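You operate a simulated robot arm through the tools that you are given. There is no shell and no other tool.

You run a simulated robot arm. Do the job below in one go: nothing can be reset, and whatever is moved stays where it is left.

Task
Swap the lance nozzle for the one on the washer card.
Fine: the white nozzle goes in the empty hole; lock the collar again. Where these are worked on the way, their far stop is far enough and under half their travel is too little: lance collar.

The check looks at the end state, three seconds after you hand in, the way a careful person would. Anything else that was tipped, shoved, dropped, spilled or broken makes it a failure.

Robot
A 7-joint arm with a two-finger gripper, fixed in place. Base frame: the origin is at the foot of the arm, x ahead of it, y to its left, z up. Readings come in mm, rad, newtons and seconds.
With the tool pointing down near the work surface it reaches from about 320 to 720 mm from the base axis. Its first joint turns from -1.152 to 1.152 rad. Payload 2.45 kg.
The TCP is the grasp point between the finger pads, 26 mm short of the fingertips. In the tool frame z runs along the fingers and y along their closing line. Largest opening 96 mm; the body of the gripper starts 69 mm behind the TCP.
Orientation is that of the tool frame in the base frame, as a unit quaternion [x, y, z, w]. With the fingers straight down and closing along the base's y, the tool's x points along the base's -x, its y along +y and its z along -z.

Tools
- The arm moves only by the tool move_arm. Its argument "steps" is a list of rows, each a list of 7 numbers: the shift along the tool's x, y, z in units of 30 mm (1.0 is 30 mm), then the turn, a rotation vector about the tool's x, y, z in units of 8 degrees (1.0 is 8 degrees), then the closure, from 0 (fully open) to 1 (shut). In form: [[dx, dy, dz, rx, ry, rz, jaw], ...]. A call has 1 to 20 rows; each row shifts and turns the commanded pose from where the row before left it, along the tool's axes as they then stand. A call with a number of a shift or a turn outside -1 to 1 is refused whole. Rows are played at 5 a second. More than 50 mm and 0.15 rad between two rows, or a gripper value outside its range, and nothing of the call is played. A pose out of reach is approached as far as the arm can. The call stops where the force on the tool passes 40 N (or 10 N more than at its start, if that is more) or the arm is blocked; 0.2 s more then pass. The fingers move at their own pace and stop on an object; they squeeze with about 23 N. The grip force told is the motor's: it shows also when the fingers shut on nothing. Time passes only in rows, and 0.2 s behind the last, so rows that do not move let the fingers close. The reply holds the time, the measured pose of the TCP, the force on the tool along the base axes, the opening and the grip force, in the units named above and with some noise, with the torque about the TCP (base axes, N m) and any sound that the robot's microphone picked up.
- Cameras (640 x 400 px; columns grow to the right, rows downward): "scene" is fixed at [168.2, -388.7, 1444.5]; the picture's right is [0.77, -0.64, 0.00], its down [-0.23, -0.28, -0.93] and it looks along [0.60, 0.72, -0.37] (base axes); focal length 334 px, centre (320, 200). "wrist" rides on the gripper at [82, 3, -98] in the tool frame; the picture's right is [-0.04, 1.00, 0.00], its down [-0.73, -0.03, -0.68] and it looks along [-0.68, -0.03, 0.73] (tool axes); focal length 256 px, centre (320, 200). There is no depth. A picture from a camera that has moved, and an enlarged one, comes with that camera's place and axes in the base frame and with its lens.
- get_image(camera): a new picture of that camera. No time passes.
- zoom(camera, box): a new picture of the part [left, top, right, bottom] of that camera's present view, enlarged. No time passes.
- job_done(): hands the job in; it is judged then, once.

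Places have to be worked out from the pictures, the camera data and where the tool is seen. Open the gripper and draw the arm clear of the work before you hand the job in, unless the task says otherwise.

The tools are called after "Emit:" as a command line: name --pt "numbers of a row" for each row, then --argument value for the rest, lists and objects as JSON in quotes. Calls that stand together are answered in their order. move_arm: Moves the arm, as the interface text tells. Its arguments: {"type":"object","properties":{"steps":{"type":"array"}},"required":["steps"]} The other tools are called the same way: get_image (camera) takes a picture; zoom (camera, box) takes an enlarged picture of a part of a camera's view; job_done () hands the job in.

At the start:

```text
t: 0.0
tcp_pos: [392.3, 109.0, 1329.6]
ee_rot: [-0.001, 1.0, 0.0, 0.0]
wrist_force: [0.3, 0.0, -1.0]
wrist_torque: [-0.01, 0.0, -0.05]
finger_gap: 95.9
grasp_force: 0.0
```

scene: 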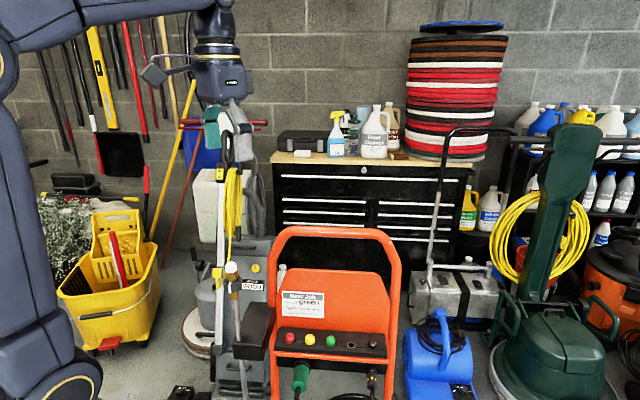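
wrist: 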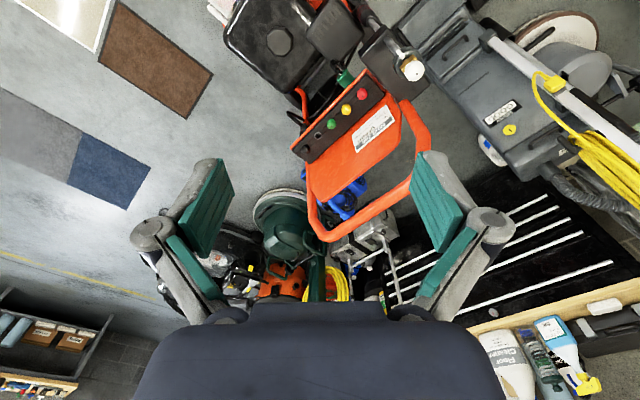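

The orange machine looks like the pressure washer, with coloured nozzles in its panel. I'll look more closely at it and at the lance.

Emit:
zoom --camera "scene" --box '[250, 270, 410, 400]'

Emit:
zoom --camera "scene" --box '[180, 240, 300, 400]'

Emit:
zoom --camera "wrist" --box '[280, 0, 440, 180]'

```text
3.08 times, centred on (330, 335) of scene
camera zoom: at [168.2, -388.7, 1444.5], right [0.77, -0.64, 0.0], down [-0.23, -0.28, -0.93], along [0.6, 0.72, -0.37], focal length 1027 px, centre (289, -215)
```

zoom: 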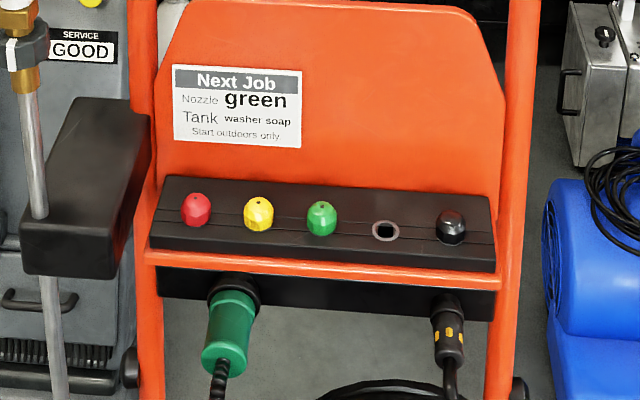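

```text
2.50 times, centred on (240, 320) of scene
camera zoom: at [168.2, -388.7, 1444.5], right [0.77, -0.64, 0.0], down [-0.23, -0.28, -0.93], along [0.6, 0.72, -0.37], focal length 834 px, centre (520, -100)
```

zoom: 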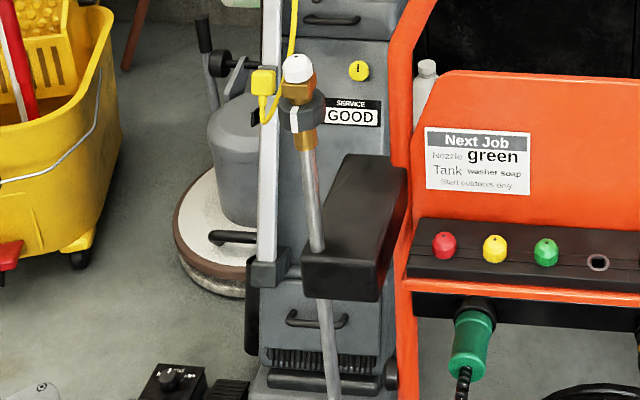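

```text
2.22 times, centred on (360, 90) of wrist
camera zoom: at [310.1, 111.3, 1426.5], right [0.04, 1.0, 0.0], down [0.73, -0.03, 0.68], along [0.68, -0.03, -0.73], focal length 569 px, centre (231, 444)
```

zoom: 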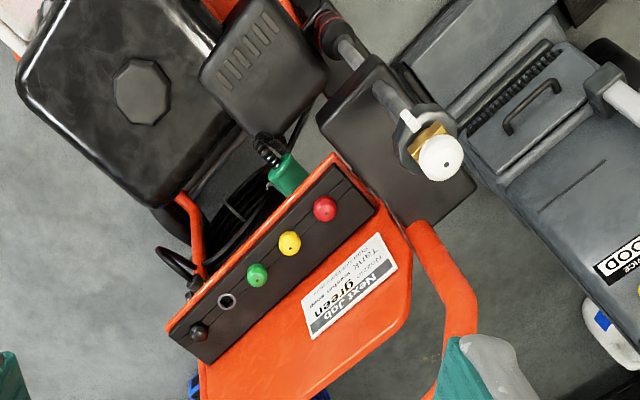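

Triangulating puts the panel nozzles near x≈636, z≈770, and the white lance nozzle near (427, 237, 1035). I'll zoom in on the collar and the nozzles to see how they're built.

Emit:
zoom --camera "scene" --box '[212, 250, 260, 310]'

Emit:
zoom --camera "scene" --box '[280, 315, 376, 375]'

Emit:
zoom --camera "wrist" --box '[360, 0, 440, 100]'

Emit:
zoom --camera "scene" --box '[200, 220, 420, 400]'

```text
6.67 times, centred on (236, 280) of scene
camera zoom: at [168.2, -388.7, 1444.5], right [0.77, -0.64, 0.0], down [-0.23, -0.28, -0.93], along [0.6, 0.72, -0.37], focal length 2225 px, centre (880, -333)
```

zoom: 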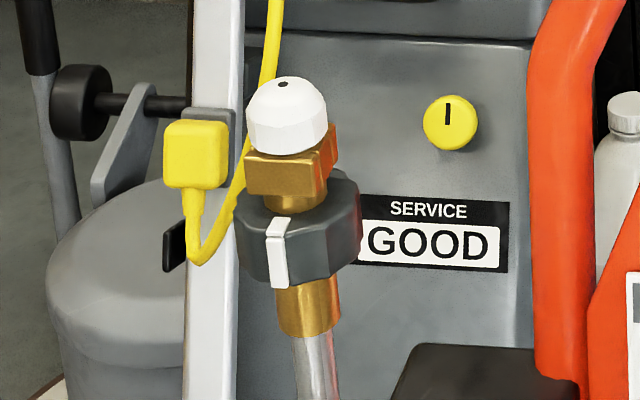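

```text
6.67 times, centred on (328, 345) of scene
camera zoom: at [168.2, -388.7, 1444.5], right [0.77, -0.64, 0.0], down [-0.23, -0.28, -0.93], along [0.6, 0.72, -0.37], focal length 2225 px, centre (267, -767)
```

zoom: 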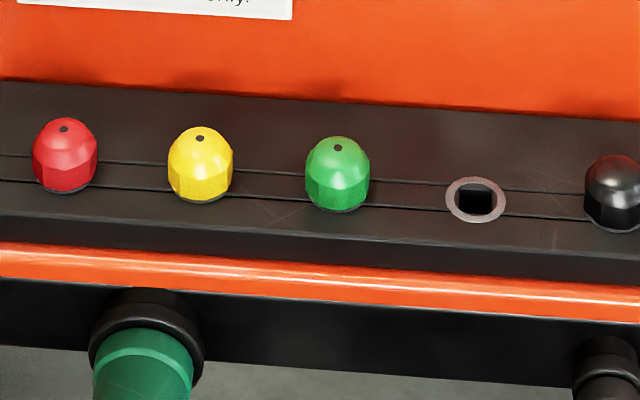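

```text
4.00 times, centred on (400, 50) of wrist
camera zoom: at [310.1, 111.3, 1426.5], right [0.04, 1.0, 0.0], down [0.73, -0.03, 0.68], along [0.68, -0.03, -0.73], focal length 1024 px, centre (0, 800)
```

zoom: 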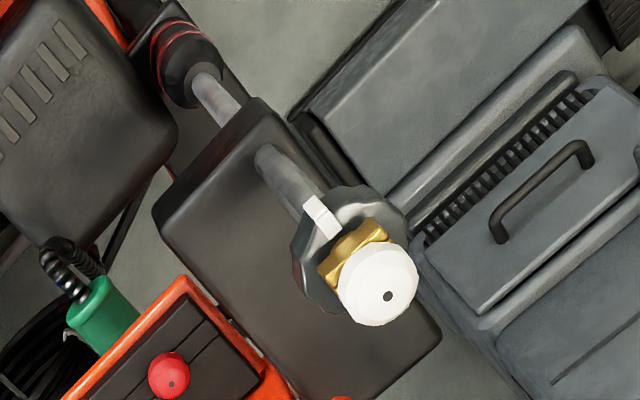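

```text
2.22 times, centred on (310, 310) of scene
camera zoom: at [168.2, -388.7, 1444.5], right [0.77, -0.64, 0.0], down [-0.23, -0.28, -0.93], along [0.6, 0.72, -0.37], focal length 742 px, centre (342, -44)
```

zoom: 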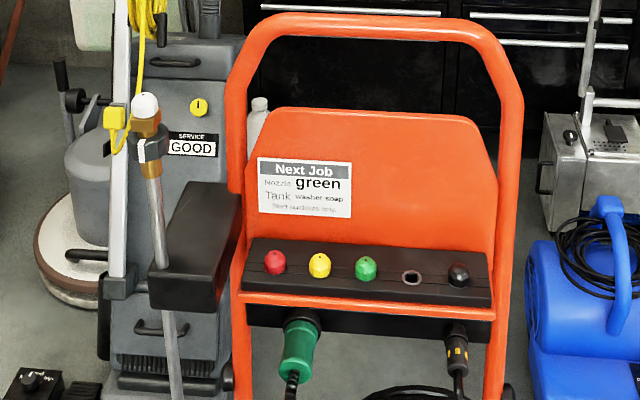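

The lance is close to vertical, with the white nozzle on top, then a brass coupler, then a dark collar with a white index mark. I'll move the wrist camera nearer for a better look.

Emit:
move_arm --pt "0.105 0.61 0.95 0 0 0 0" --pt "0.105 0.61 0.95 0 0 0 0" --pt "0.105 0.61 0.95 0 0 0 0" --pt "0.105 0.61 0.95 0 0 0 0" --pt "0.105 0.61 0.95 0 0 0 0" --pt "0.105 0.61 0.95 0 0 0 0" --pt "0.105 0.61 0.95 0 0 0 0" --pt "0 0 0 0 0 0 0"

Emit:
get_image --camera "wrist"

Emit:
get_image --camera "scene"

```text
t: 1.8
tcp_pos: [370.4, 238.2, 1128.9]
ee_rot: [0.0, 1.0, 0.0, 0.0]
wrist_force: [0.4, 0.0, -1.0]
wrist_torque: [0.0, -0.01, 0.0]
finger_gap: 96.0
grasp_force: 0.1
```

```text
taken
camera wrist: at [288.6, 240.0, 1226.3], right [0.04, 1.0, 0.0], down [0.73, -0.03, 0.68], along [0.68, -0.03, -0.73], focal length 256 px, centre (320, 200)
```

wrist: 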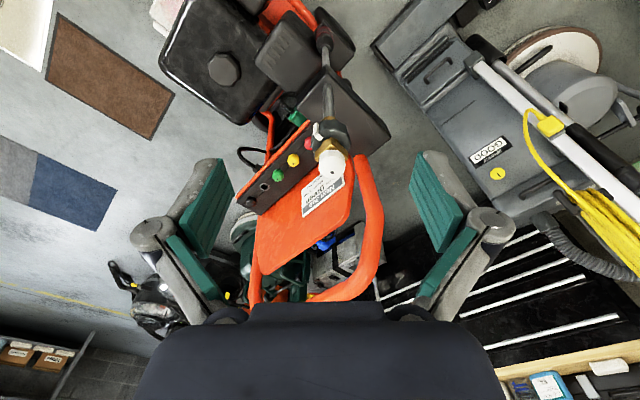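

```text
taken
```

scene: 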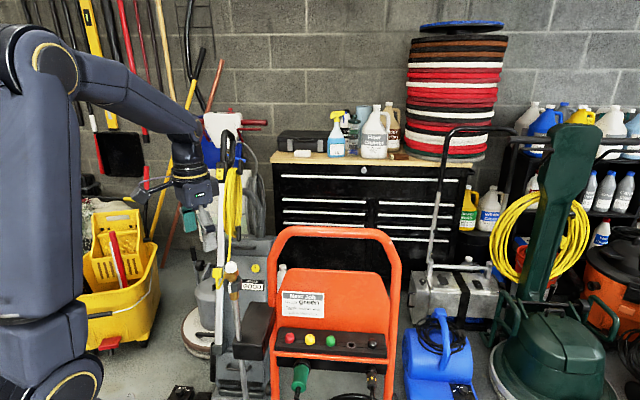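

Emit:
zoom --camera "wrist" --box '[280, 90, 380, 210]'

Emit:
zoom --camera "wrist" --box '[230, 100, 350, 220]'

```text
3.33 times, centred on (330, 150) of wrist
camera zoom: at [288.6, 240.0, 1226.3], right [0.04, 1.0, 0.0], down [0.73, -0.03, 0.68], along [0.68, -0.03, -0.73], focal length 853 px, centre (287, 367)
```

zoom: 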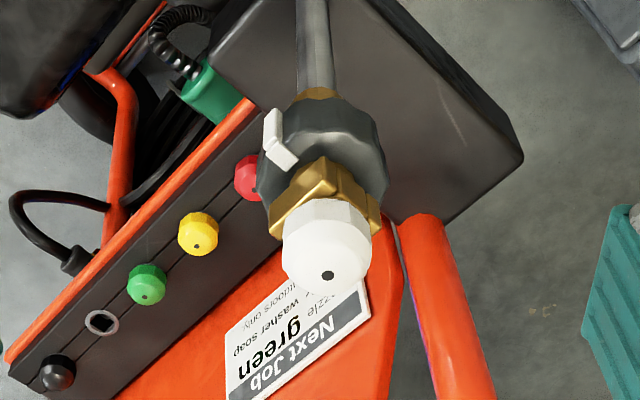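

```text
3.33 times, centred on (290, 160) of wrist
camera zoom: at [288.6, 240.0, 1226.3], right [0.04, 1.0, 0.0], down [0.73, -0.03, 0.68], along [0.68, -0.03, -0.73], focal length 853 px, centre (420, 333)
```

zoom: 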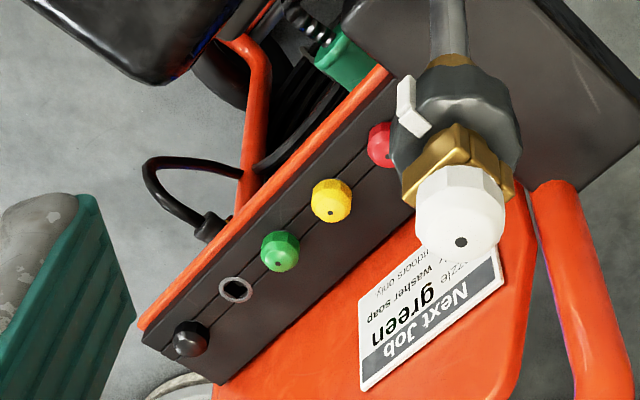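

Emit:
zoom --camera "wrist" --box '[304, 110, 352, 180]'

Emit:
zoom --camera "scene" --box '[224, 256, 248, 286]'

```text
5.71 times, centred on (328, 145) of wrist
camera zoom: at [288.6, 240.0, 1226.3], right [0.04, 1.0, 0.0], down [0.73, -0.03, 0.68], along [0.68, -0.03, -0.73], focal length 1463 px, centre (274, 514)
```

zoom: 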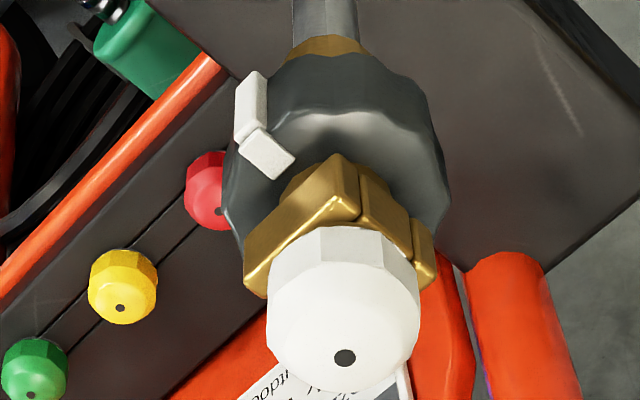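

```text
13.33 times, centred on (236, 271) of scene
camera zoom: at [168.3, -388.7, 1444.5], right [0.77, -0.64, 0.0], down [-0.23, -0.28, -0.93], along [0.6, 0.72, -0.37], focal length 4451 px, centre (1440, -747)
```

zoom: 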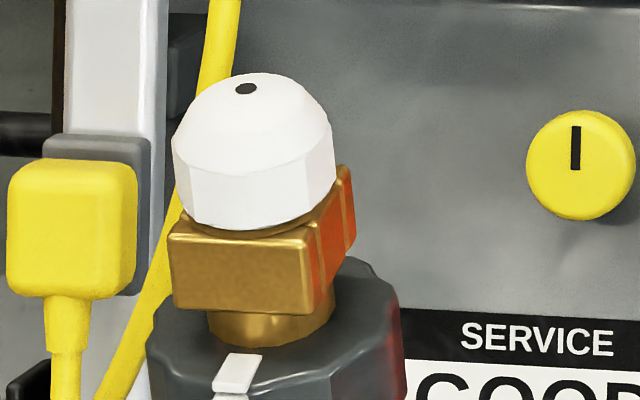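

Readings so far: nozzle tip at about (431, 245, 1037), collar spanning z≈973–996 with a diameter of about 43 mm, and a square brass socket between them. I'll move above the lance with the fingers open, then come partway down and check alignment.

Emit:
move_arm --pt "-0.68 0.08 0 0 0 0 0" --pt "-0.68 0.08 0 0 0 0 0" --pt "-0.66 0.067 0 0 0 0 0" --pt "0 0 0.75 0 0 0 0" --pt "0 0 0.75 0 0 0 0" --pt "0 0 0.75 0 0 0 0" --pt "0 0 0 0 0 0 0"

Emit:
get_image --camera "wrist"

Emit:
zoom --camera "scene" --box '[180, 190, 300, 310]'

```text
t: 3.4
tcp_pos: [429.6, 243.4, 1060.9]
ee_rot: [-0.001, 1.0, 0.001, 0.0]
wrist_force: [-0.2, 0.0, -0.1]
wrist_torque: [0.01, 0.01, -0.01]
finger_gap: 95.9
grasp_force: 0.0
```

```text
taken
camera wrist: at [348.6, 245.7, 1159.0], right [0.04, 1.0, 0.0], down [0.73, -0.03, 0.68], along [0.68, -0.03, -0.73], focal length 256 px, centre (320, 200)
```

wrist: 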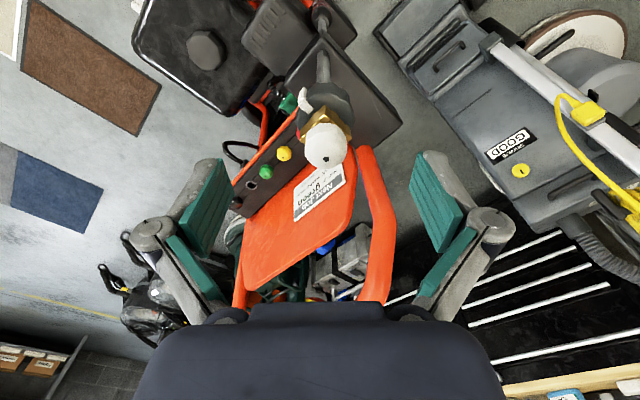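

```text
3.33 times, centred on (240, 250) of scene
camera zoom: at [168.2, -388.7, 1444.5], right [0.77, -0.64, 0.0], down [-0.23, -0.28, -0.93], along [0.6, 0.72, -0.37], focal length 1113 px, centre (587, 33)
```

zoom: 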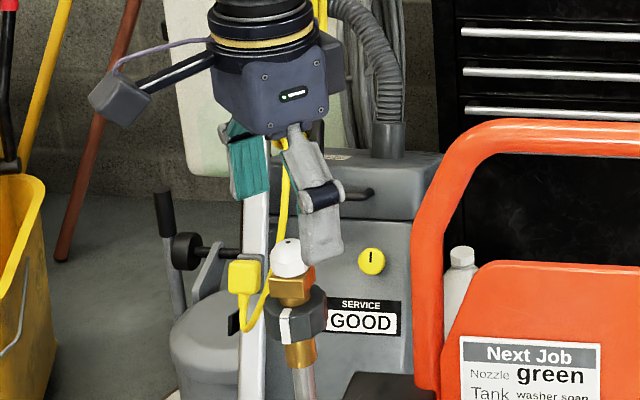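

The measured tip is within 1–2 mm of my estimate, so the fingers straddle it. I'll lower to collar height (z≈985) and close on the collar.

Emit:
move_arm --pt "0 0.04 0.85 0 0 0 0" --pt "0 0 0.85 0 0 0 0" --pt "0 0 0.83 0 0 0 0" --pt "0 0 0 0 0 0 0.3" --pt "0 0 0 0 0 0 0.4" --pt "0 0 0 0 0 0 0.45"

Emit:
zoom --camera "scene" --box '[200, 220, 280, 310]'

Emit:
get_image --camera "wrist"

```text
t: 4.8
tcp_pos: [431.7, 245.4, 985.6]
ee_rot: [0.0, 1.0, 0.0, 0.0]
wrist_force: [0.0, 1.2, 1.1]
wrist_torque: [-0.03, 0.0, -0.01]
finger_gap: 52.8
grasp_force: 0.2
```

```text
4.44 times, centred on (240, 265) of scene
camera zoom: at [168.2, -388.7, 1444.5], right [0.77, -0.64, 0.0], down [-0.23, -0.28, -0.93], along [0.6, 0.72, -0.37], focal length 1484 px, centre (676, -89)
```

zoom: 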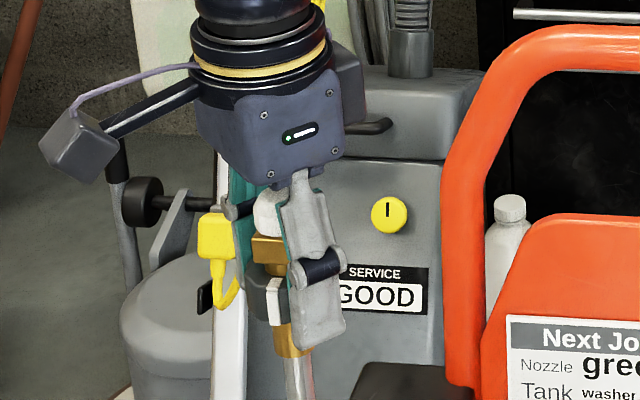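

```text
taken
camera wrist: at [349.7, 247.4, 1083.3], right [0.04, 1.0, 0.0], down [0.73, -0.03, 0.68], along [0.68, -0.03, -0.73], focal length 256 px, centre (320, 200)
```

wrist: 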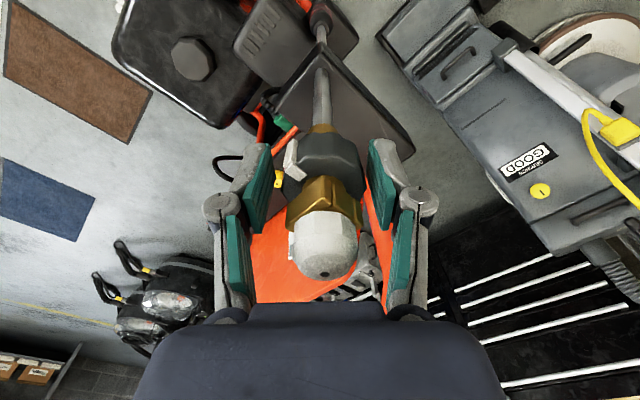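

The jaws straddle the collar well, with the pads level with it. I'll close fully on the collar.

Emit:
move_arm --pt "0 0 0 0 0 0 0.6" --pt "0 0 0 0 0 0 0.8" --pt "0 0 0 0 0 0 0.8"

Emit:
zoom --camera "wrist" --box '[220, 60, 440, 300]'

```text
t: 5.6
tcp_pos: [431.1, 246.3, 986.7]
ee_rot: [0.0, 1.0, 0.002, 0.001]
wrist_force: [-0.2, 12.0, -1.2]
wrist_torque: [0.54, -0.27, 0.03]
finger_gap: 40.8
grasp_force: 44.3
```

```text
1.67 times, centred on (330, 180) of wrist
camera zoom: at [349.5, 248.7, 1083.6], right [0.04, 1.0, 0.0], down [0.73, -0.03, 0.68], along [0.68, -0.02, -0.73], focal length 427 px, centre (303, 233)
```

zoom: 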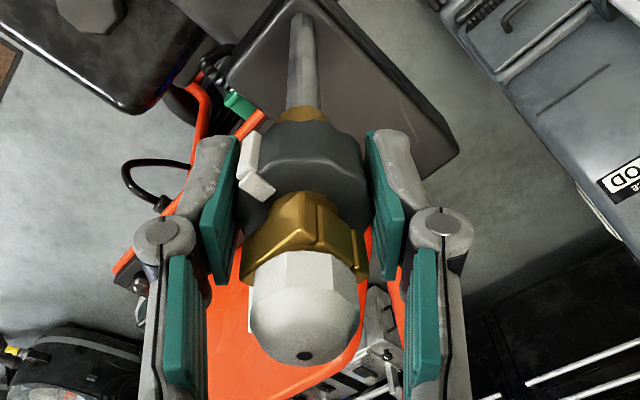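

The collar is gripped (gap 40.8 mm), with a side load of 12 N in +y, so it is centred slightly further along +y. I'll ease the tool that way to relieve it.

Emit:
move_arm --pt "0 0.04 0 0 0 0 0.8" --pt "0 0 0 0 0 0 0.8"

```text
t: 6.2
tcp_pos: [432.0, 244.7, 985.8]
ee_rot: [0.0, 1.0, 0.0, 0.0]
wrist_force: [-2.2, 9.3, 3.9]
wrist_torque: [0.39, -0.41, -0.02]
finger_gap: 41.1
grasp_force: 45.0
```

Emit:
move_arm --pt "0 0.1 0 0 0 0 0.8" --pt "0 0 0 0 0 0 0.8"

```text
t: 6.8
tcp_pos: [431.7, 245.6, 986.1]
ee_rot: [0.001, 1.0, -0.003, 0.0]
wrist_force: [-0.4, -10.6, 16.5]
wrist_torque: [-0.65, 0.48, 0.09]
finger_gap: 41.1
grasp_force: 45.0
```

Emit:
move_arm --pt "0 -0.05 0 0 0 0 0.8" --pt "0 0 0 0 0 0 0.8" --pt "0 0 0 0 0 0 0.8"

```text
t: 7.6
tcp_pos: [432.5, 245.1, 986.1]
ee_rot: [-0.001, 1.0, 0.0, 0.001]
wrist_force: [3.3, -10.6, 11.4]
wrist_torque: [-0.23, 0.23, 0.01]
finger_gap: 40.6
grasp_force: 44.8
```

The side loads are small and vary with friction. I'll try a small counter-clockwise twist (seen from above, which is negative tool z) and watch the torque.

Emit:
move_arm --pt "0 0 0 0 0 -0.4 0.8" --pt "0 0 0 0 0 -0.4 0.8" --pt "0 0 0 0 0 0 0.8"

Emit:
zoom --camera "wrist" --box '[220, 60, 440, 300]'

```text
t: 8.4
tcp_pos: [433.2, 247.0, 985.8]
ee_rot: [-0.057, 0.998, -0.001, 0.001]
wrist_force: [6.8, -14.0, 6.8]
wrist_torque: [-0.27, -0.63, -0.03]
finger_gap: 40.8
grasp_force: 44.7
```

```text
1.67 times, centred on (330, 180) of wrist
camera zoom: at [349.9, 240.1, 1083.6], right [-0.07, 1.0, 0.0], down [0.73, 0.05, 0.68], along [0.68, 0.05, -0.73], focal length 427 px, centre (303, 233)
```

zoom: 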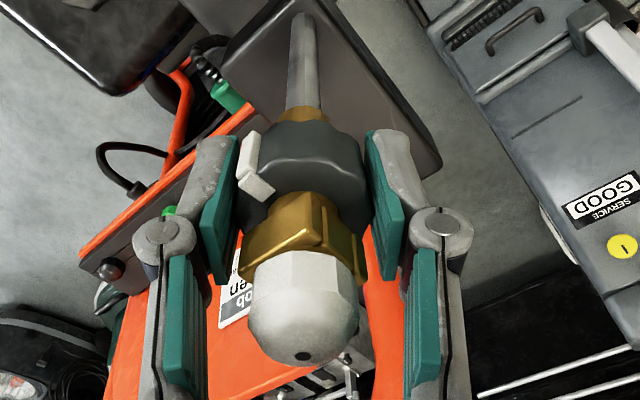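

The mark kept its place relative to the pads while the brass block shifted, so the collar turns counter-clockwise freely. I'll keep turning and look for the stop.

Emit:
move_arm --pt "0 0 0 0 0 -0.5 0.8" --pt "0 0 0 0 0 -0.5 0.8" --pt "0 0 0 0 0 -0.5 0.8" --pt "0 0 0 0 0 -0.5 0.8" --pt "0 0 0 0 0 0 0.8"

Emit:
zoom --camera "wrist" --box '[220, 60, 440, 300]'

```text
t: 9.6
tcp_pos: [432.5, 245.4, 986.0]
ee_rot: [-0.195, 0.981, -0.001, 0.0]
wrist_force: [12.0, -17.4, 9.6]
wrist_torque: [-0.36, -0.17, -0.04]
finger_gap: 40.5
grasp_force: 44.8
```

```text
1.67 times, centred on (330, 180) of wrist
camera zoom: at [354.7, 217.7, 1083.6], right [-0.34, 0.94, 0.0], down [0.69, 0.25, 0.68], along [0.64, 0.23, -0.73], focal length 427 px, centre (303, 233)
```

zoom: 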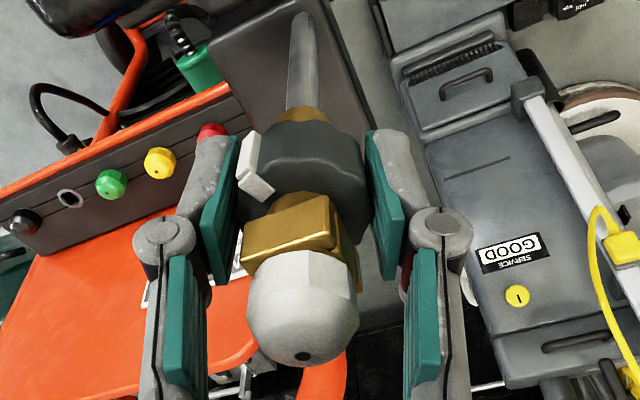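

The collar has followed 22° so far with no stop, and the nozzle hasn't turned. I'll relieve the side load a little and keep turning.

Emit:
move_arm --pt "-0.015 -0.06 0 0 0 -0.5 0.8" --pt "0 0 0 0 0 -0.5 0.8" --pt "0 0 0 0 0 -0.5 0.8" --pt "0 0 0 0 0 -0.5 0.8" --pt "0 0 0 0 0 -0.5 0.8" --pt "0 0 0 0 0 0 0.8"

Emit:
zoom --camera "wrist" --box '[220, 60, 440, 300]'

```text
t: 11.0
tcp_pos: [431.7, 246.1, 986.2]
ee_rot: [-0.363, 0.932, 0.0, 0.001]
wrist_force: [10.1, -7.6, 3.3]
wrist_torque: [-0.21, 0.11, -0.03]
finger_gap: 40.8
grasp_force: 44.7
```

```text
1.67 times, centred on (330, 180) of wrist
camera zoom: at [369.3, 192.5, 1083.6], right [-0.65, 0.76, 0.0], down [0.56, 0.47, 0.68], along [0.52, 0.44, -0.73], focal length 427 px, centre (303, 233)
```

zoom: 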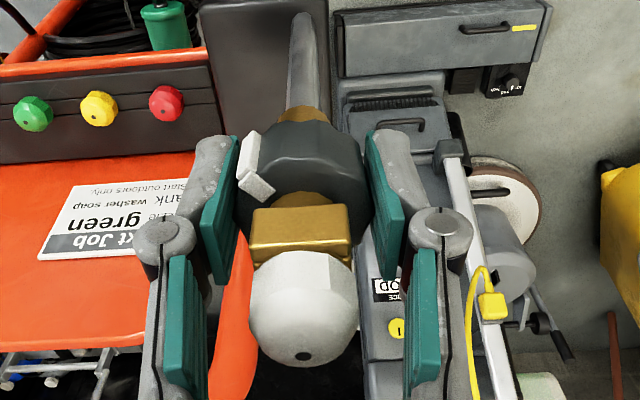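

At a yaw of 42.6° the square socket is exactly aligned with the gripper, which will help later. The collar is still turning freely, so I'll continue.

Emit:
move_arm --pt "0 0 0 0 0 -0.5 0.8" --pt "0 0 0 0 0 -0.5 0.8" --pt "0 0 0 0 0 -0.5 0.8" --pt "0 0 0 0 0 -0.5 0.8" --pt "0 0 0 0 0 -0.5 0.8" --pt "0 0 0 0 0 0 0.8"

Emit:
zoom --camera "wrist" --box '[220, 60, 440, 300]'

```text
t: 12.4
tcp_pos: [432.0, 245.4, 985.8]
ee_rot: [-0.519, 0.855, 0.0, 0.0]
wrist_force: [10.1, -10.3, 8.5]
wrist_torque: [-0.01, -0.34, 0.0]
finger_gap: 41.0
grasp_force: 45.3
```

```text
1.67 times, centred on (330, 180) of wrist
camera zoom: at [391.4, 174.2, 1083.6], right [-0.87, 0.5, 0.0], down [0.36, 0.64, 0.68], along [0.34, 0.59, -0.73], focal length 427 px, centre (303, 233)
```

zoom: 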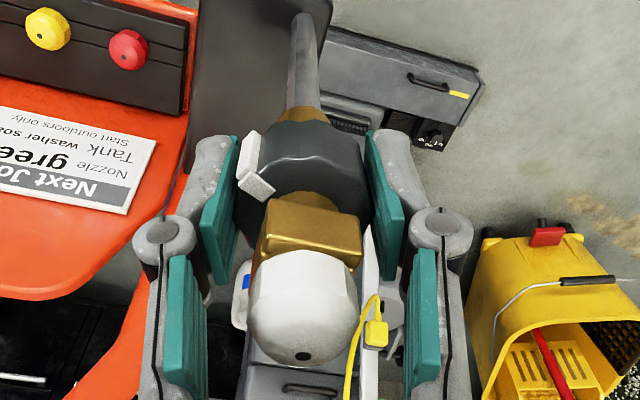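

Emit:
move_arm --pt "0 0 0 0 0 -0.5 0.8" --pt "0 0 0 0 0 -0.5 0.8" --pt "0 0 0 0 0 -0.5 0.8" --pt "0 0 0 0 0 -0.5 0.8" --pt "0 0 0 0 0 -0.5 0.8" --pt "0 0 0 0 0 0 0.8"

Emit:
zoom --camera "wrist" --box '[220, 60, 440, 300]'

```text
t: 13.8
tcp_pos: [431.8, 245.5, 985.6]
ee_rot: [-0.659, 0.752, 0.0, 0.0]
wrist_force: [12.3, -8.8, 5.6]
wrist_torque: [0.16, -0.18, -1.0]
finger_gap: 40.7
grasp_force: 44.8
```

```text
1.67 times, centred on (330, 180) of wrist
camera zoom: at [418.4, 164.7, 1083.6], right [-0.99, 0.17, 0.0], down [0.13, 0.72, 0.68], along [0.12, 0.67, -0.73], focal length 427 px, centre (303, 233)
```

zoom: 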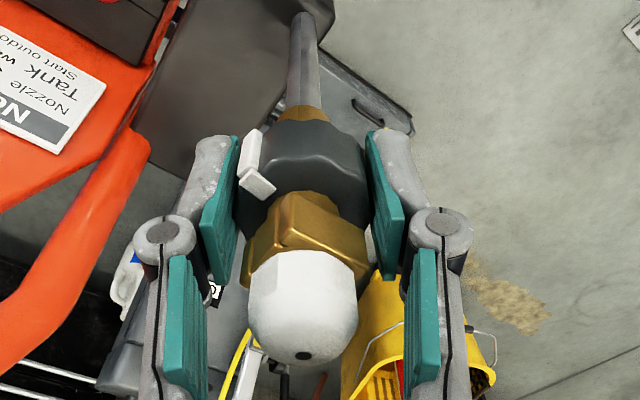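

The z torque has jumped to −1.0 N·m at about 82°, which looks like the far stop. One small extra turn will confirm it.

Emit:
move_arm --pt "0 0 0 0 0 -0.4 0.8" --pt "0 0 0 0 0 0 0.8"

Emit:
zoom --camera "wrist" --box '[220, 60, 440, 300]'

```text
t: 14.4
tcp_pos: [432.0, 245.4, 985.8]
ee_rot: [-0.68, 0.733, 0.0, -0.001]
wrist_force: [14.0, -9.0, 3.1]
wrist_torque: [-0.16, -0.16, -0.98]
finger_gap: 40.8
grasp_force: 45.7
```

```text
1.67 times, centred on (330, 180) of wrist
camera zoom: at [423.0, 164.0, 1083.6], right [-0.99, 0.12, 0.0], down [0.08, 0.73, 0.68], along [0.08, 0.67, -0.73], focal length 427 px, centre (303, 233)
```

zoom: 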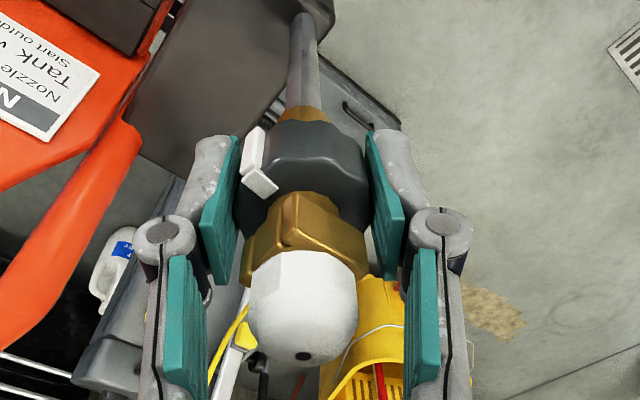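

The mark has started slipping against the pads and the torque is capped, so the collar is at its far stop. I'll open, rise clear, and turn back to a yaw of about 43°, in line with the socket.

Emit:
move_arm --pt "0 0 0 0 0 0.2 0.5" --pt "0 0 0 0 0 0 0.2" --pt "0 0 0 0 0 0 0.1" --pt "0 0 0 0 0 0 0.1" --pt "0 0 -0.9 0 0 0 0.1" --pt "0 0 -0.9 0 0 0 0.1" --pt "0 0 -0.9 0 0 0 0.1" --pt "0 0 -0.9 0 0 0.8 0.1" --pt "0 0 0 0 0 0.8 0.1" --pt "0 0 0 0 0 0.8 0.1" --pt "0 0 0 0 0 0.8 0.1" --pt "0 0 0 0 0 0.8 0.1" --pt "0 0 0 0 0 0.9 0.1" --pt "0 0 0 0 0 0 0.1"

Emit:
get_image --camera "wrist"

Emit:
zoom --camera "scene" --box '[200, 220, 280, 310]'

```text
t: 17.4
tcp_pos: [430.5, 244.7, 1093.8]
ee_rot: [-0.381, 0.925, 0.0, 0.0]
wrist_force: [-0.5, 1.0, 0.5]
wrist_torque: [0.02, 0.0, 0.0]
finger_gap: 86.1
grasp_force: 0.0
```

```text
taken
camera wrist: at [370.8, 190.2, 1191.6], right [-0.68, 0.74, 0.0], down [0.54, 0.5, 0.68], along [0.5, 0.46, -0.73], focal length 256 px, centre (320, 200)
```

wrist: 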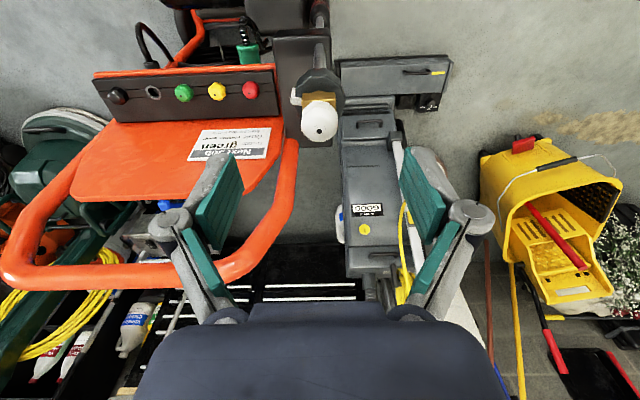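

```text
4.44 times, centred on (240, 265) of scene
camera zoom: at [168.2, -388.7, 1444.5], right [0.77, -0.64, 0.0], down [-0.23, -0.28, -0.93], along [0.6, 0.72, -0.37], focal length 1484 px, centre (676, -89)
```

zoom: 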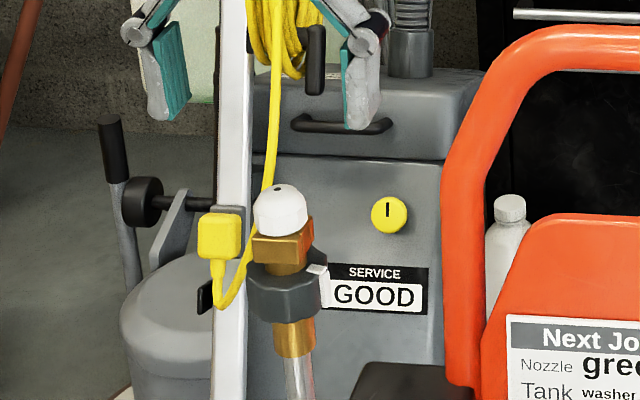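

The collar's mark has moved about 80° round. I'll zoom on the panel and the nozzle from here to measure both.

Emit:
zoom --camera "wrist" --box '[90, 60, 290, 185]'

Emit:
zoom --camera "wrist" --box '[280, 60, 360, 150]'

Emit:
zoom --camera "wrist" --box '[130, 70, 210, 120]'

```text
3.20 times, centred on (190, 122) of wrist
camera zoom: at [370.8, 190.2, 1191.6], right [-0.68, 0.74, 0.0], down [0.54, 0.5, 0.68], along [0.5, 0.46, -0.73], focal length 819 px, centre (736, 448)
```

zoom: 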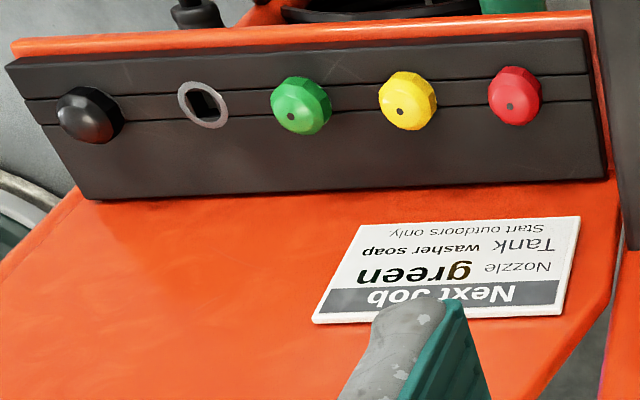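

```text
4.44 times, centred on (320, 105) of wrist
camera zoom: at [370.8, 190.2, 1191.6], right [-0.68, 0.74, 0.0], down [0.54, 0.5, 0.68], along [0.5, 0.46, -0.73], focal length 1138 px, centre (320, 622)
```

zoom: 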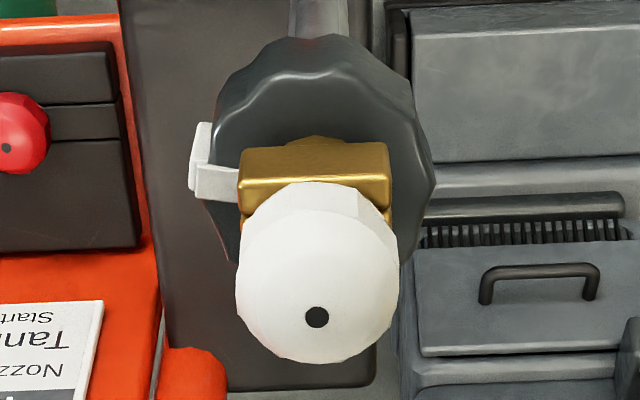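

```text
8.00 times, centred on (170, 95) of wrist
camera zoom: at [370.8, 190.2, 1191.6], right [-0.68, 0.74, 0.0], down [0.54, 0.5, 0.68], along [0.5, 0.46, -0.73], focal length 2048 px, centre (1520, 1040)
```

zoom: 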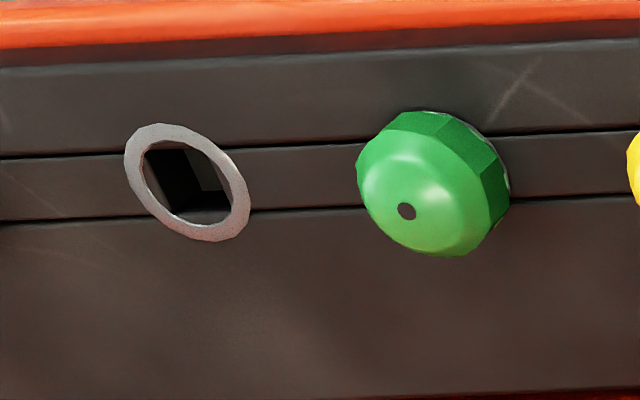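

The geometry fits together: the panel is level, the nozzle row runs at about 45°, green's tip is at about (638, 131, 777), and the empty hole is at about (679, 92, 754). I'll come down over the white head with only the fingertips at its height, staying above the brass socket.

Emit:
move_arm --pt "-0.035 -0.01 0.55 0 0 0 0.3" --pt "0 0 0.55 0 0 0 0.45" --pt "0 0 0.56 0 0 0 0.5" --pt "0 0 0 0 0 0 0.5" --pt "0 0 0 0 0 0 0.5"

Emit:
zoom --camera "scene" --box '[206, 230, 266, 300]'

Emit:
zoom --camera "wrist" --box '[220, 60, 440, 300]'

```text
t: 18.6
tcp_pos: [432.9, 246.1, 1044.7]
ee_rot: [-0.381, 0.925, 0.0, 0.0]
wrist_force: [-0.4, -0.7, -0.4]
wrist_torque: [-0.01, 0.0, 0.04]
finger_gap: 47.7
grasp_force: 0.0
```

```text
5.71 times, centred on (236, 265) of scene
camera zoom: at [168.2, -388.7, 1444.5], right [0.77, -0.64, 0.0], down [-0.23, -0.28, -0.93], along [0.6, 0.72, -0.37], focal length 1908 px, centre (800, -171)
```

zoom: 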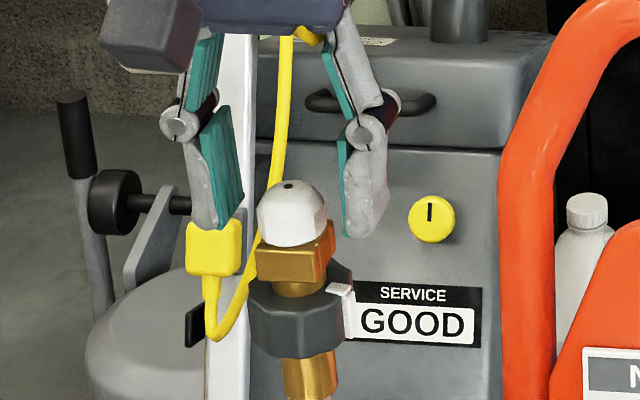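

```text
1.67 times, centred on (330, 180) of wrist
camera zoom: at [372.7, 190.3, 1141.6], right [-0.68, 0.74, 0.0], down [0.54, 0.5, 0.68], along [0.5, 0.46, -0.73], focal length 427 px, centre (303, 233)
```

zoom: 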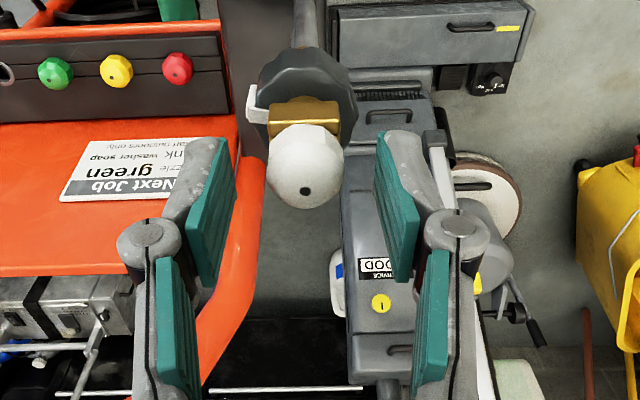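

The fingertips are level with the lower part of the head and centred on it. I'll close on the white head.

Emit:
move_arm --pt "0 0 0 0 0 0 0.62" --pt "0 0 0 0 0 0 0.75" --pt "0 0 0 0 0 0 0.9" --pt "0 0 0 0 0 0 0.9"

Emit:
zoom --camera "scene" --box '[206, 230, 266, 300]'

Emit:
zoom --camera "wrist" --box '[260, 80, 380, 220]'

```text
t: 19.6
tcp_pos: [432.4, 247.0, 1044.7]
ee_rot: [-0.383, 0.924, 0.0, 0.0]
wrist_force: [-3.0, 2.3, 0.8]
wrist_torque: [0.07, 0.09, 0.0]
finger_gap: 24.4
grasp_force: 22.9
```

```text
5.71 times, centred on (236, 265) of scene
camera zoom: at [168.1, -388.6, 1444.6], right [0.77, -0.64, 0.0], down [-0.23, -0.28, -0.93], along [0.6, 0.72, -0.37], focal length 1908 px, centre (800, -171)
```

zoom: 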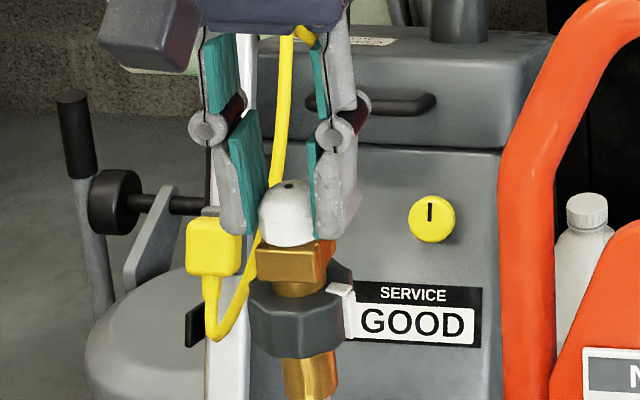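

```text
2.86 times, centred on (320, 150) of wrist
camera zoom: at [372.4, 190.6, 1141.7], right [-0.68, 0.74, 0.0], down [0.54, 0.5, 0.68], along [0.5, 0.46, -0.73], focal length 731 px, centre (320, 343)
```

zoom: 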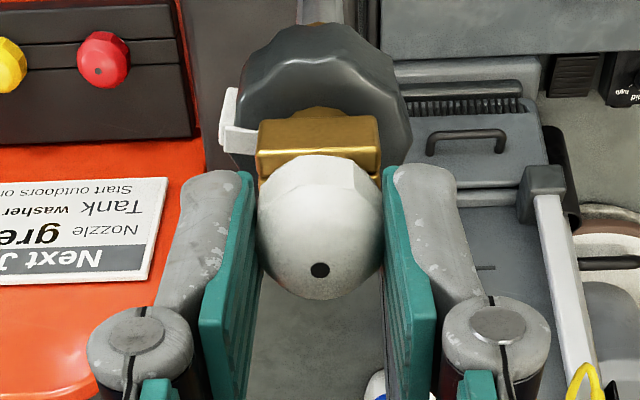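

The head is gripped at 24.4 mm with little side load. I'll lift straight up, slowly.

Emit:
move_arm --pt "0 0 -0.2 0 0 0 0.9" --pt "0 0 -0.2 0 0 0 0.9" --pt "0 0 -0.3 0 0 0 0.9" --pt "0 0 0 0 0 0 0.9"

Emit:
zoom --camera "scene" --box '[206, 230, 266, 300]'

```text
t: 20.6
tcp_pos: [433.6, 245.3, 1065.2]
ee_rot: [-0.381, 0.925, 0.0, 0.0]
wrist_force: [-0.9, -0.4, 0.2]
wrist_torque: [-0.04, -0.02, 0.01]
finger_gap: 24.5
grasp_force: 22.9
```

```text
5.71 times, centred on (236, 265) of scene
camera zoom: at [168.2, -388.7, 1444.5], right [0.77, -0.64, 0.0], down [-0.23, -0.28, -0.93], along [0.6, 0.72, -0.37], focal length 1908 px, centre (800, -171)
```

zoom: 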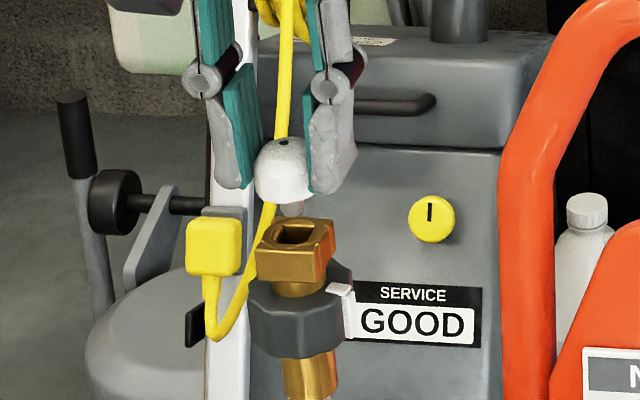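

The nozzle came out cleanly and the socket's square hole is visible. I'll rise and carry it over to above the empty hole at about (679, 92).

Emit:
move_arm --pt "0 0 -0.75 0 0 0 0.9" --pt "0 0 -0.75 0 0 0 0.9" --pt "-0.223 -0.94 0 0 0 0 0.9" --pt "-0.223 -0.94 0 0 0 0 0.9" --pt "-0.223 -0.94 0 0 0 0 0.9" --pt "-0.223 -0.94 0 0 0 0 0.9" --pt "-0.223 -0.94 0 0 0 0 0.9" --pt "-0.223 -0.94 0 0 0 0 0.9" --pt "-0.223 -0.94 0 0 0 0 0.9" --pt "-0.223 -0.94 0 0 0 0 0.9" --pt "-0.223 -0.94 0 0 0 0 0.9" --pt "-0.223 -0.94 0 0 0 0 0.9" --pt "0 0 0 0 0 0 0.9"

Emit:
get_image --camera "scene"

Emit:
get_image --camera "wrist"

```text
t: 23.4
tcp_pos: [679.7, 92.9, 1109.6]
ee_rot: [-0.382, 0.924, -0.001, 0.0]
wrist_force: [1.0, 0.1, 0.1]
wrist_torque: [0.01, 0.0, 0.02]
finger_gap: 24.5
grasp_force: 22.8
```

```text
taken
```

scene: 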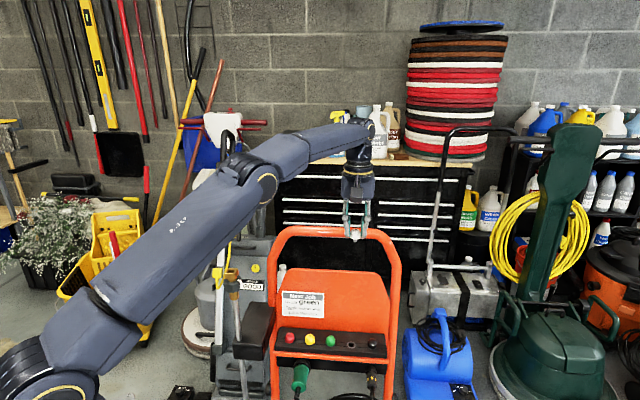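

```text
taken
camera wrist: at [618.5, 37.7, 1207.3], right [-0.68, 0.74, 0.0], down [0.54, 0.5, 0.68], along [0.5, 0.46, -0.73], focal length 256 px, centre (320, 200)
```

wrist: 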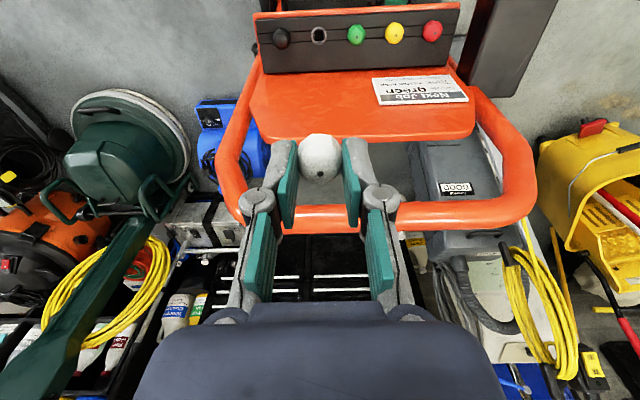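

The nozzle is over the hole area. I'll zoom on the ring to refine the hole position before descending.

Emit:
zoom --camera "wrist" --box '[250, 0, 450, 80]'

Emit:
zoom --camera "wrist" --box '[270, 0, 370, 80]'

```text
3.20 times, centred on (350, 40) of wrist
camera zoom: at [618.5, 37.7, 1207.3], right [-0.68, 0.74, 0.0], down [0.54, 0.5, 0.68], along [0.5, 0.46, -0.73], focal length 819 px, centre (224, 712)
```

zoom: 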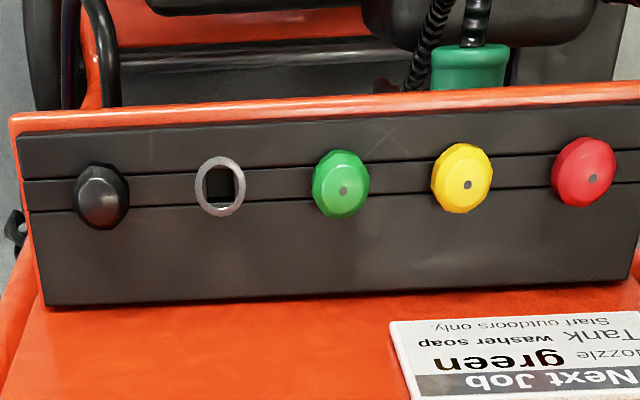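

```text
5.00 times, centred on (320, 40) of wrist
camera zoom: at [618.5, 37.7, 1207.3], right [-0.68, 0.74, 0.0], down [0.54, 0.5, 0.68], along [0.5, 0.46, -0.73], focal length 1280 px, centre (320, 1000)
```

zoom: 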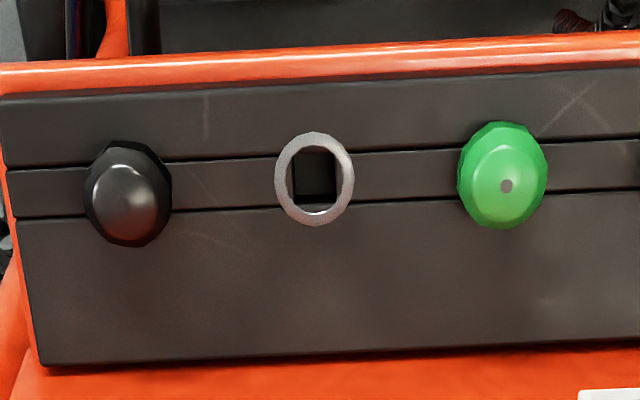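

The refined hole centre is about (680, 91.7). I'll descend to about z=860, which keeps the stem above the neighbouring nozzles, and check again.

Emit:
move_arm --pt "0 0 0.92 0 0 0 0.9" --pt "0 0 0.92 0 0 0 0.9" --pt "0 0 0.92 0 0 0 0.9" --pt "0 0 0.92 0 0 0 0.9" --pt "0 0 0.92 0 0 0 0.9" --pt "0 0 0.92 0 0 0 0.9" --pt "0 0 0.92 0 0 0 0.9" --pt "0 0 0.92 0 0 0 0.9" --pt "0 0 0.92 0 0 0 0.9" --pt "0 0 0 0 0 0 0.9"

Emit:
zoom --camera "wrist" --box '[220, 40, 440, 200]'

Emit:
zoom --camera "scene" --box '[310, 280, 400, 370]'

```text
t: 25.6
tcp_pos: [678.6, 93.8, 860.7]
ee_rot: [-0.381, 0.925, 0.001, 0.0]
wrist_force: [-0.1, -0.3, -0.2]
wrist_torque: [-0.01, -0.01, -0.01]
finger_gap: 24.2
grasp_force: 23.5
```

```text
2.50 times, centred on (330, 120) of wrist
camera zoom: at [619.1, 38.4, 958.1], right [-0.68, 0.74, 0.0], down [0.54, 0.5, 0.68], along [0.5, 0.46, -0.73], focal length 640 px, centre (295, 400)
```

zoom: 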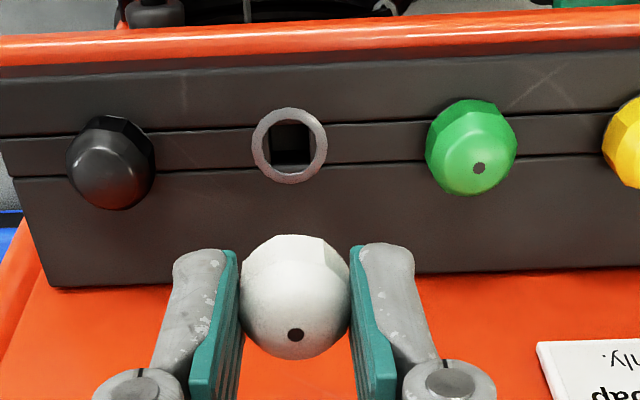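

```text
4.44 times, centred on (355, 325) of scene
camera zoom: at [168.2, -388.7, 1444.5], right [0.77, -0.64, 0.0], down [-0.23, -0.28, -0.93], along [0.6, 0.72, -0.37], focal length 1484 px, centre (164, -356)
```

zoom: 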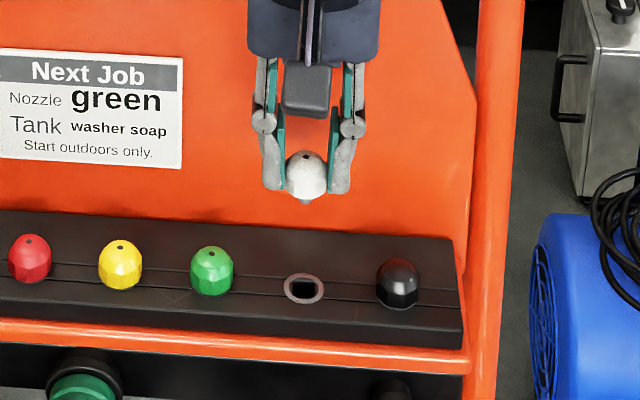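

Relative to the hole, the nozzle needs about −2.1 mm along the row and +0.6 mm toward the front. I'll correct that and descend until the stem is just above the hole.

Emit:
move_arm --pt "0.02 -0.07 0.5 0 0 0 0.9" --pt "0 0 0.5 0 0 0 0.9" --pt "0 0 0.45 0 0 0 0.9" --pt "0 0 0.43 0 0 0 0.9" --pt "0 0 0 0 0 0 0.9" --pt "0 0 0 0 0 0 0.9"

Emit:
zoom --camera "wrist" --box '[240, 50, 420, 180]'

Emit:
zoom --camera "scene" --box '[320, 300, 380, 360]'

```text
t: 27.0
tcp_pos: [679.6, 91.7, 804.4]
ee_rot: [-0.382, 0.924, 0.0, 0.001]
wrist_force: [0.1, -0.4, 0.2]
wrist_torque: [-0.01, 0.03, 0.03]
finger_gap: 24.4
grasp_force: 22.7
```

```text
3.08 times, centred on (330, 115) of wrist
camera zoom: at [620.0, 36.5, 902.3], right [-0.68, 0.74, 0.0], down [0.54, 0.5, 0.68], along [0.5, 0.46, -0.73], focal length 788 px, centre (289, 462)
```

zoom: 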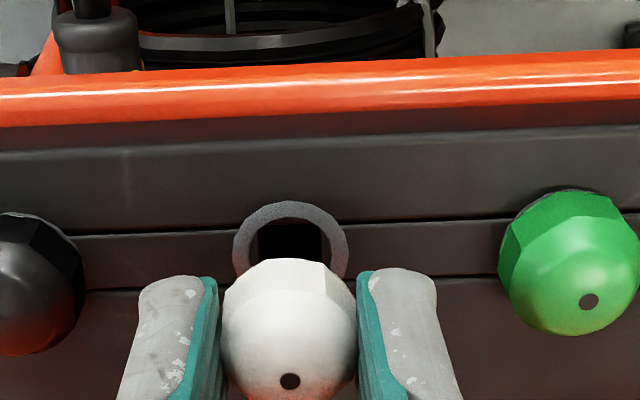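

```text
6.67 times, centred on (350, 330) of scene
camera zoom: at [168.2, -388.7, 1444.5], right [0.77, -0.64, 0.0], down [-0.23, -0.28, -0.93], along [0.6, 0.72, -0.37], focal length 2225 px, centre (120, -667)
```

zoom: 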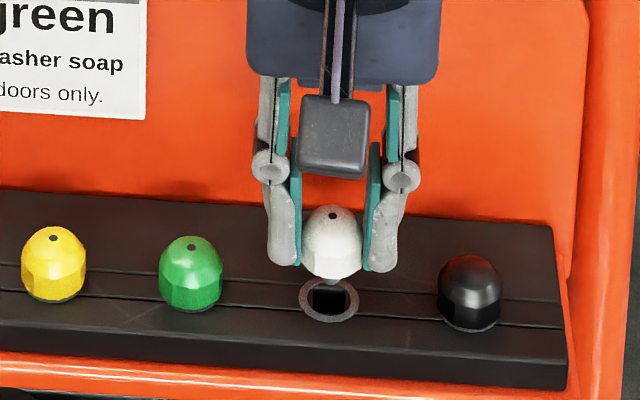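

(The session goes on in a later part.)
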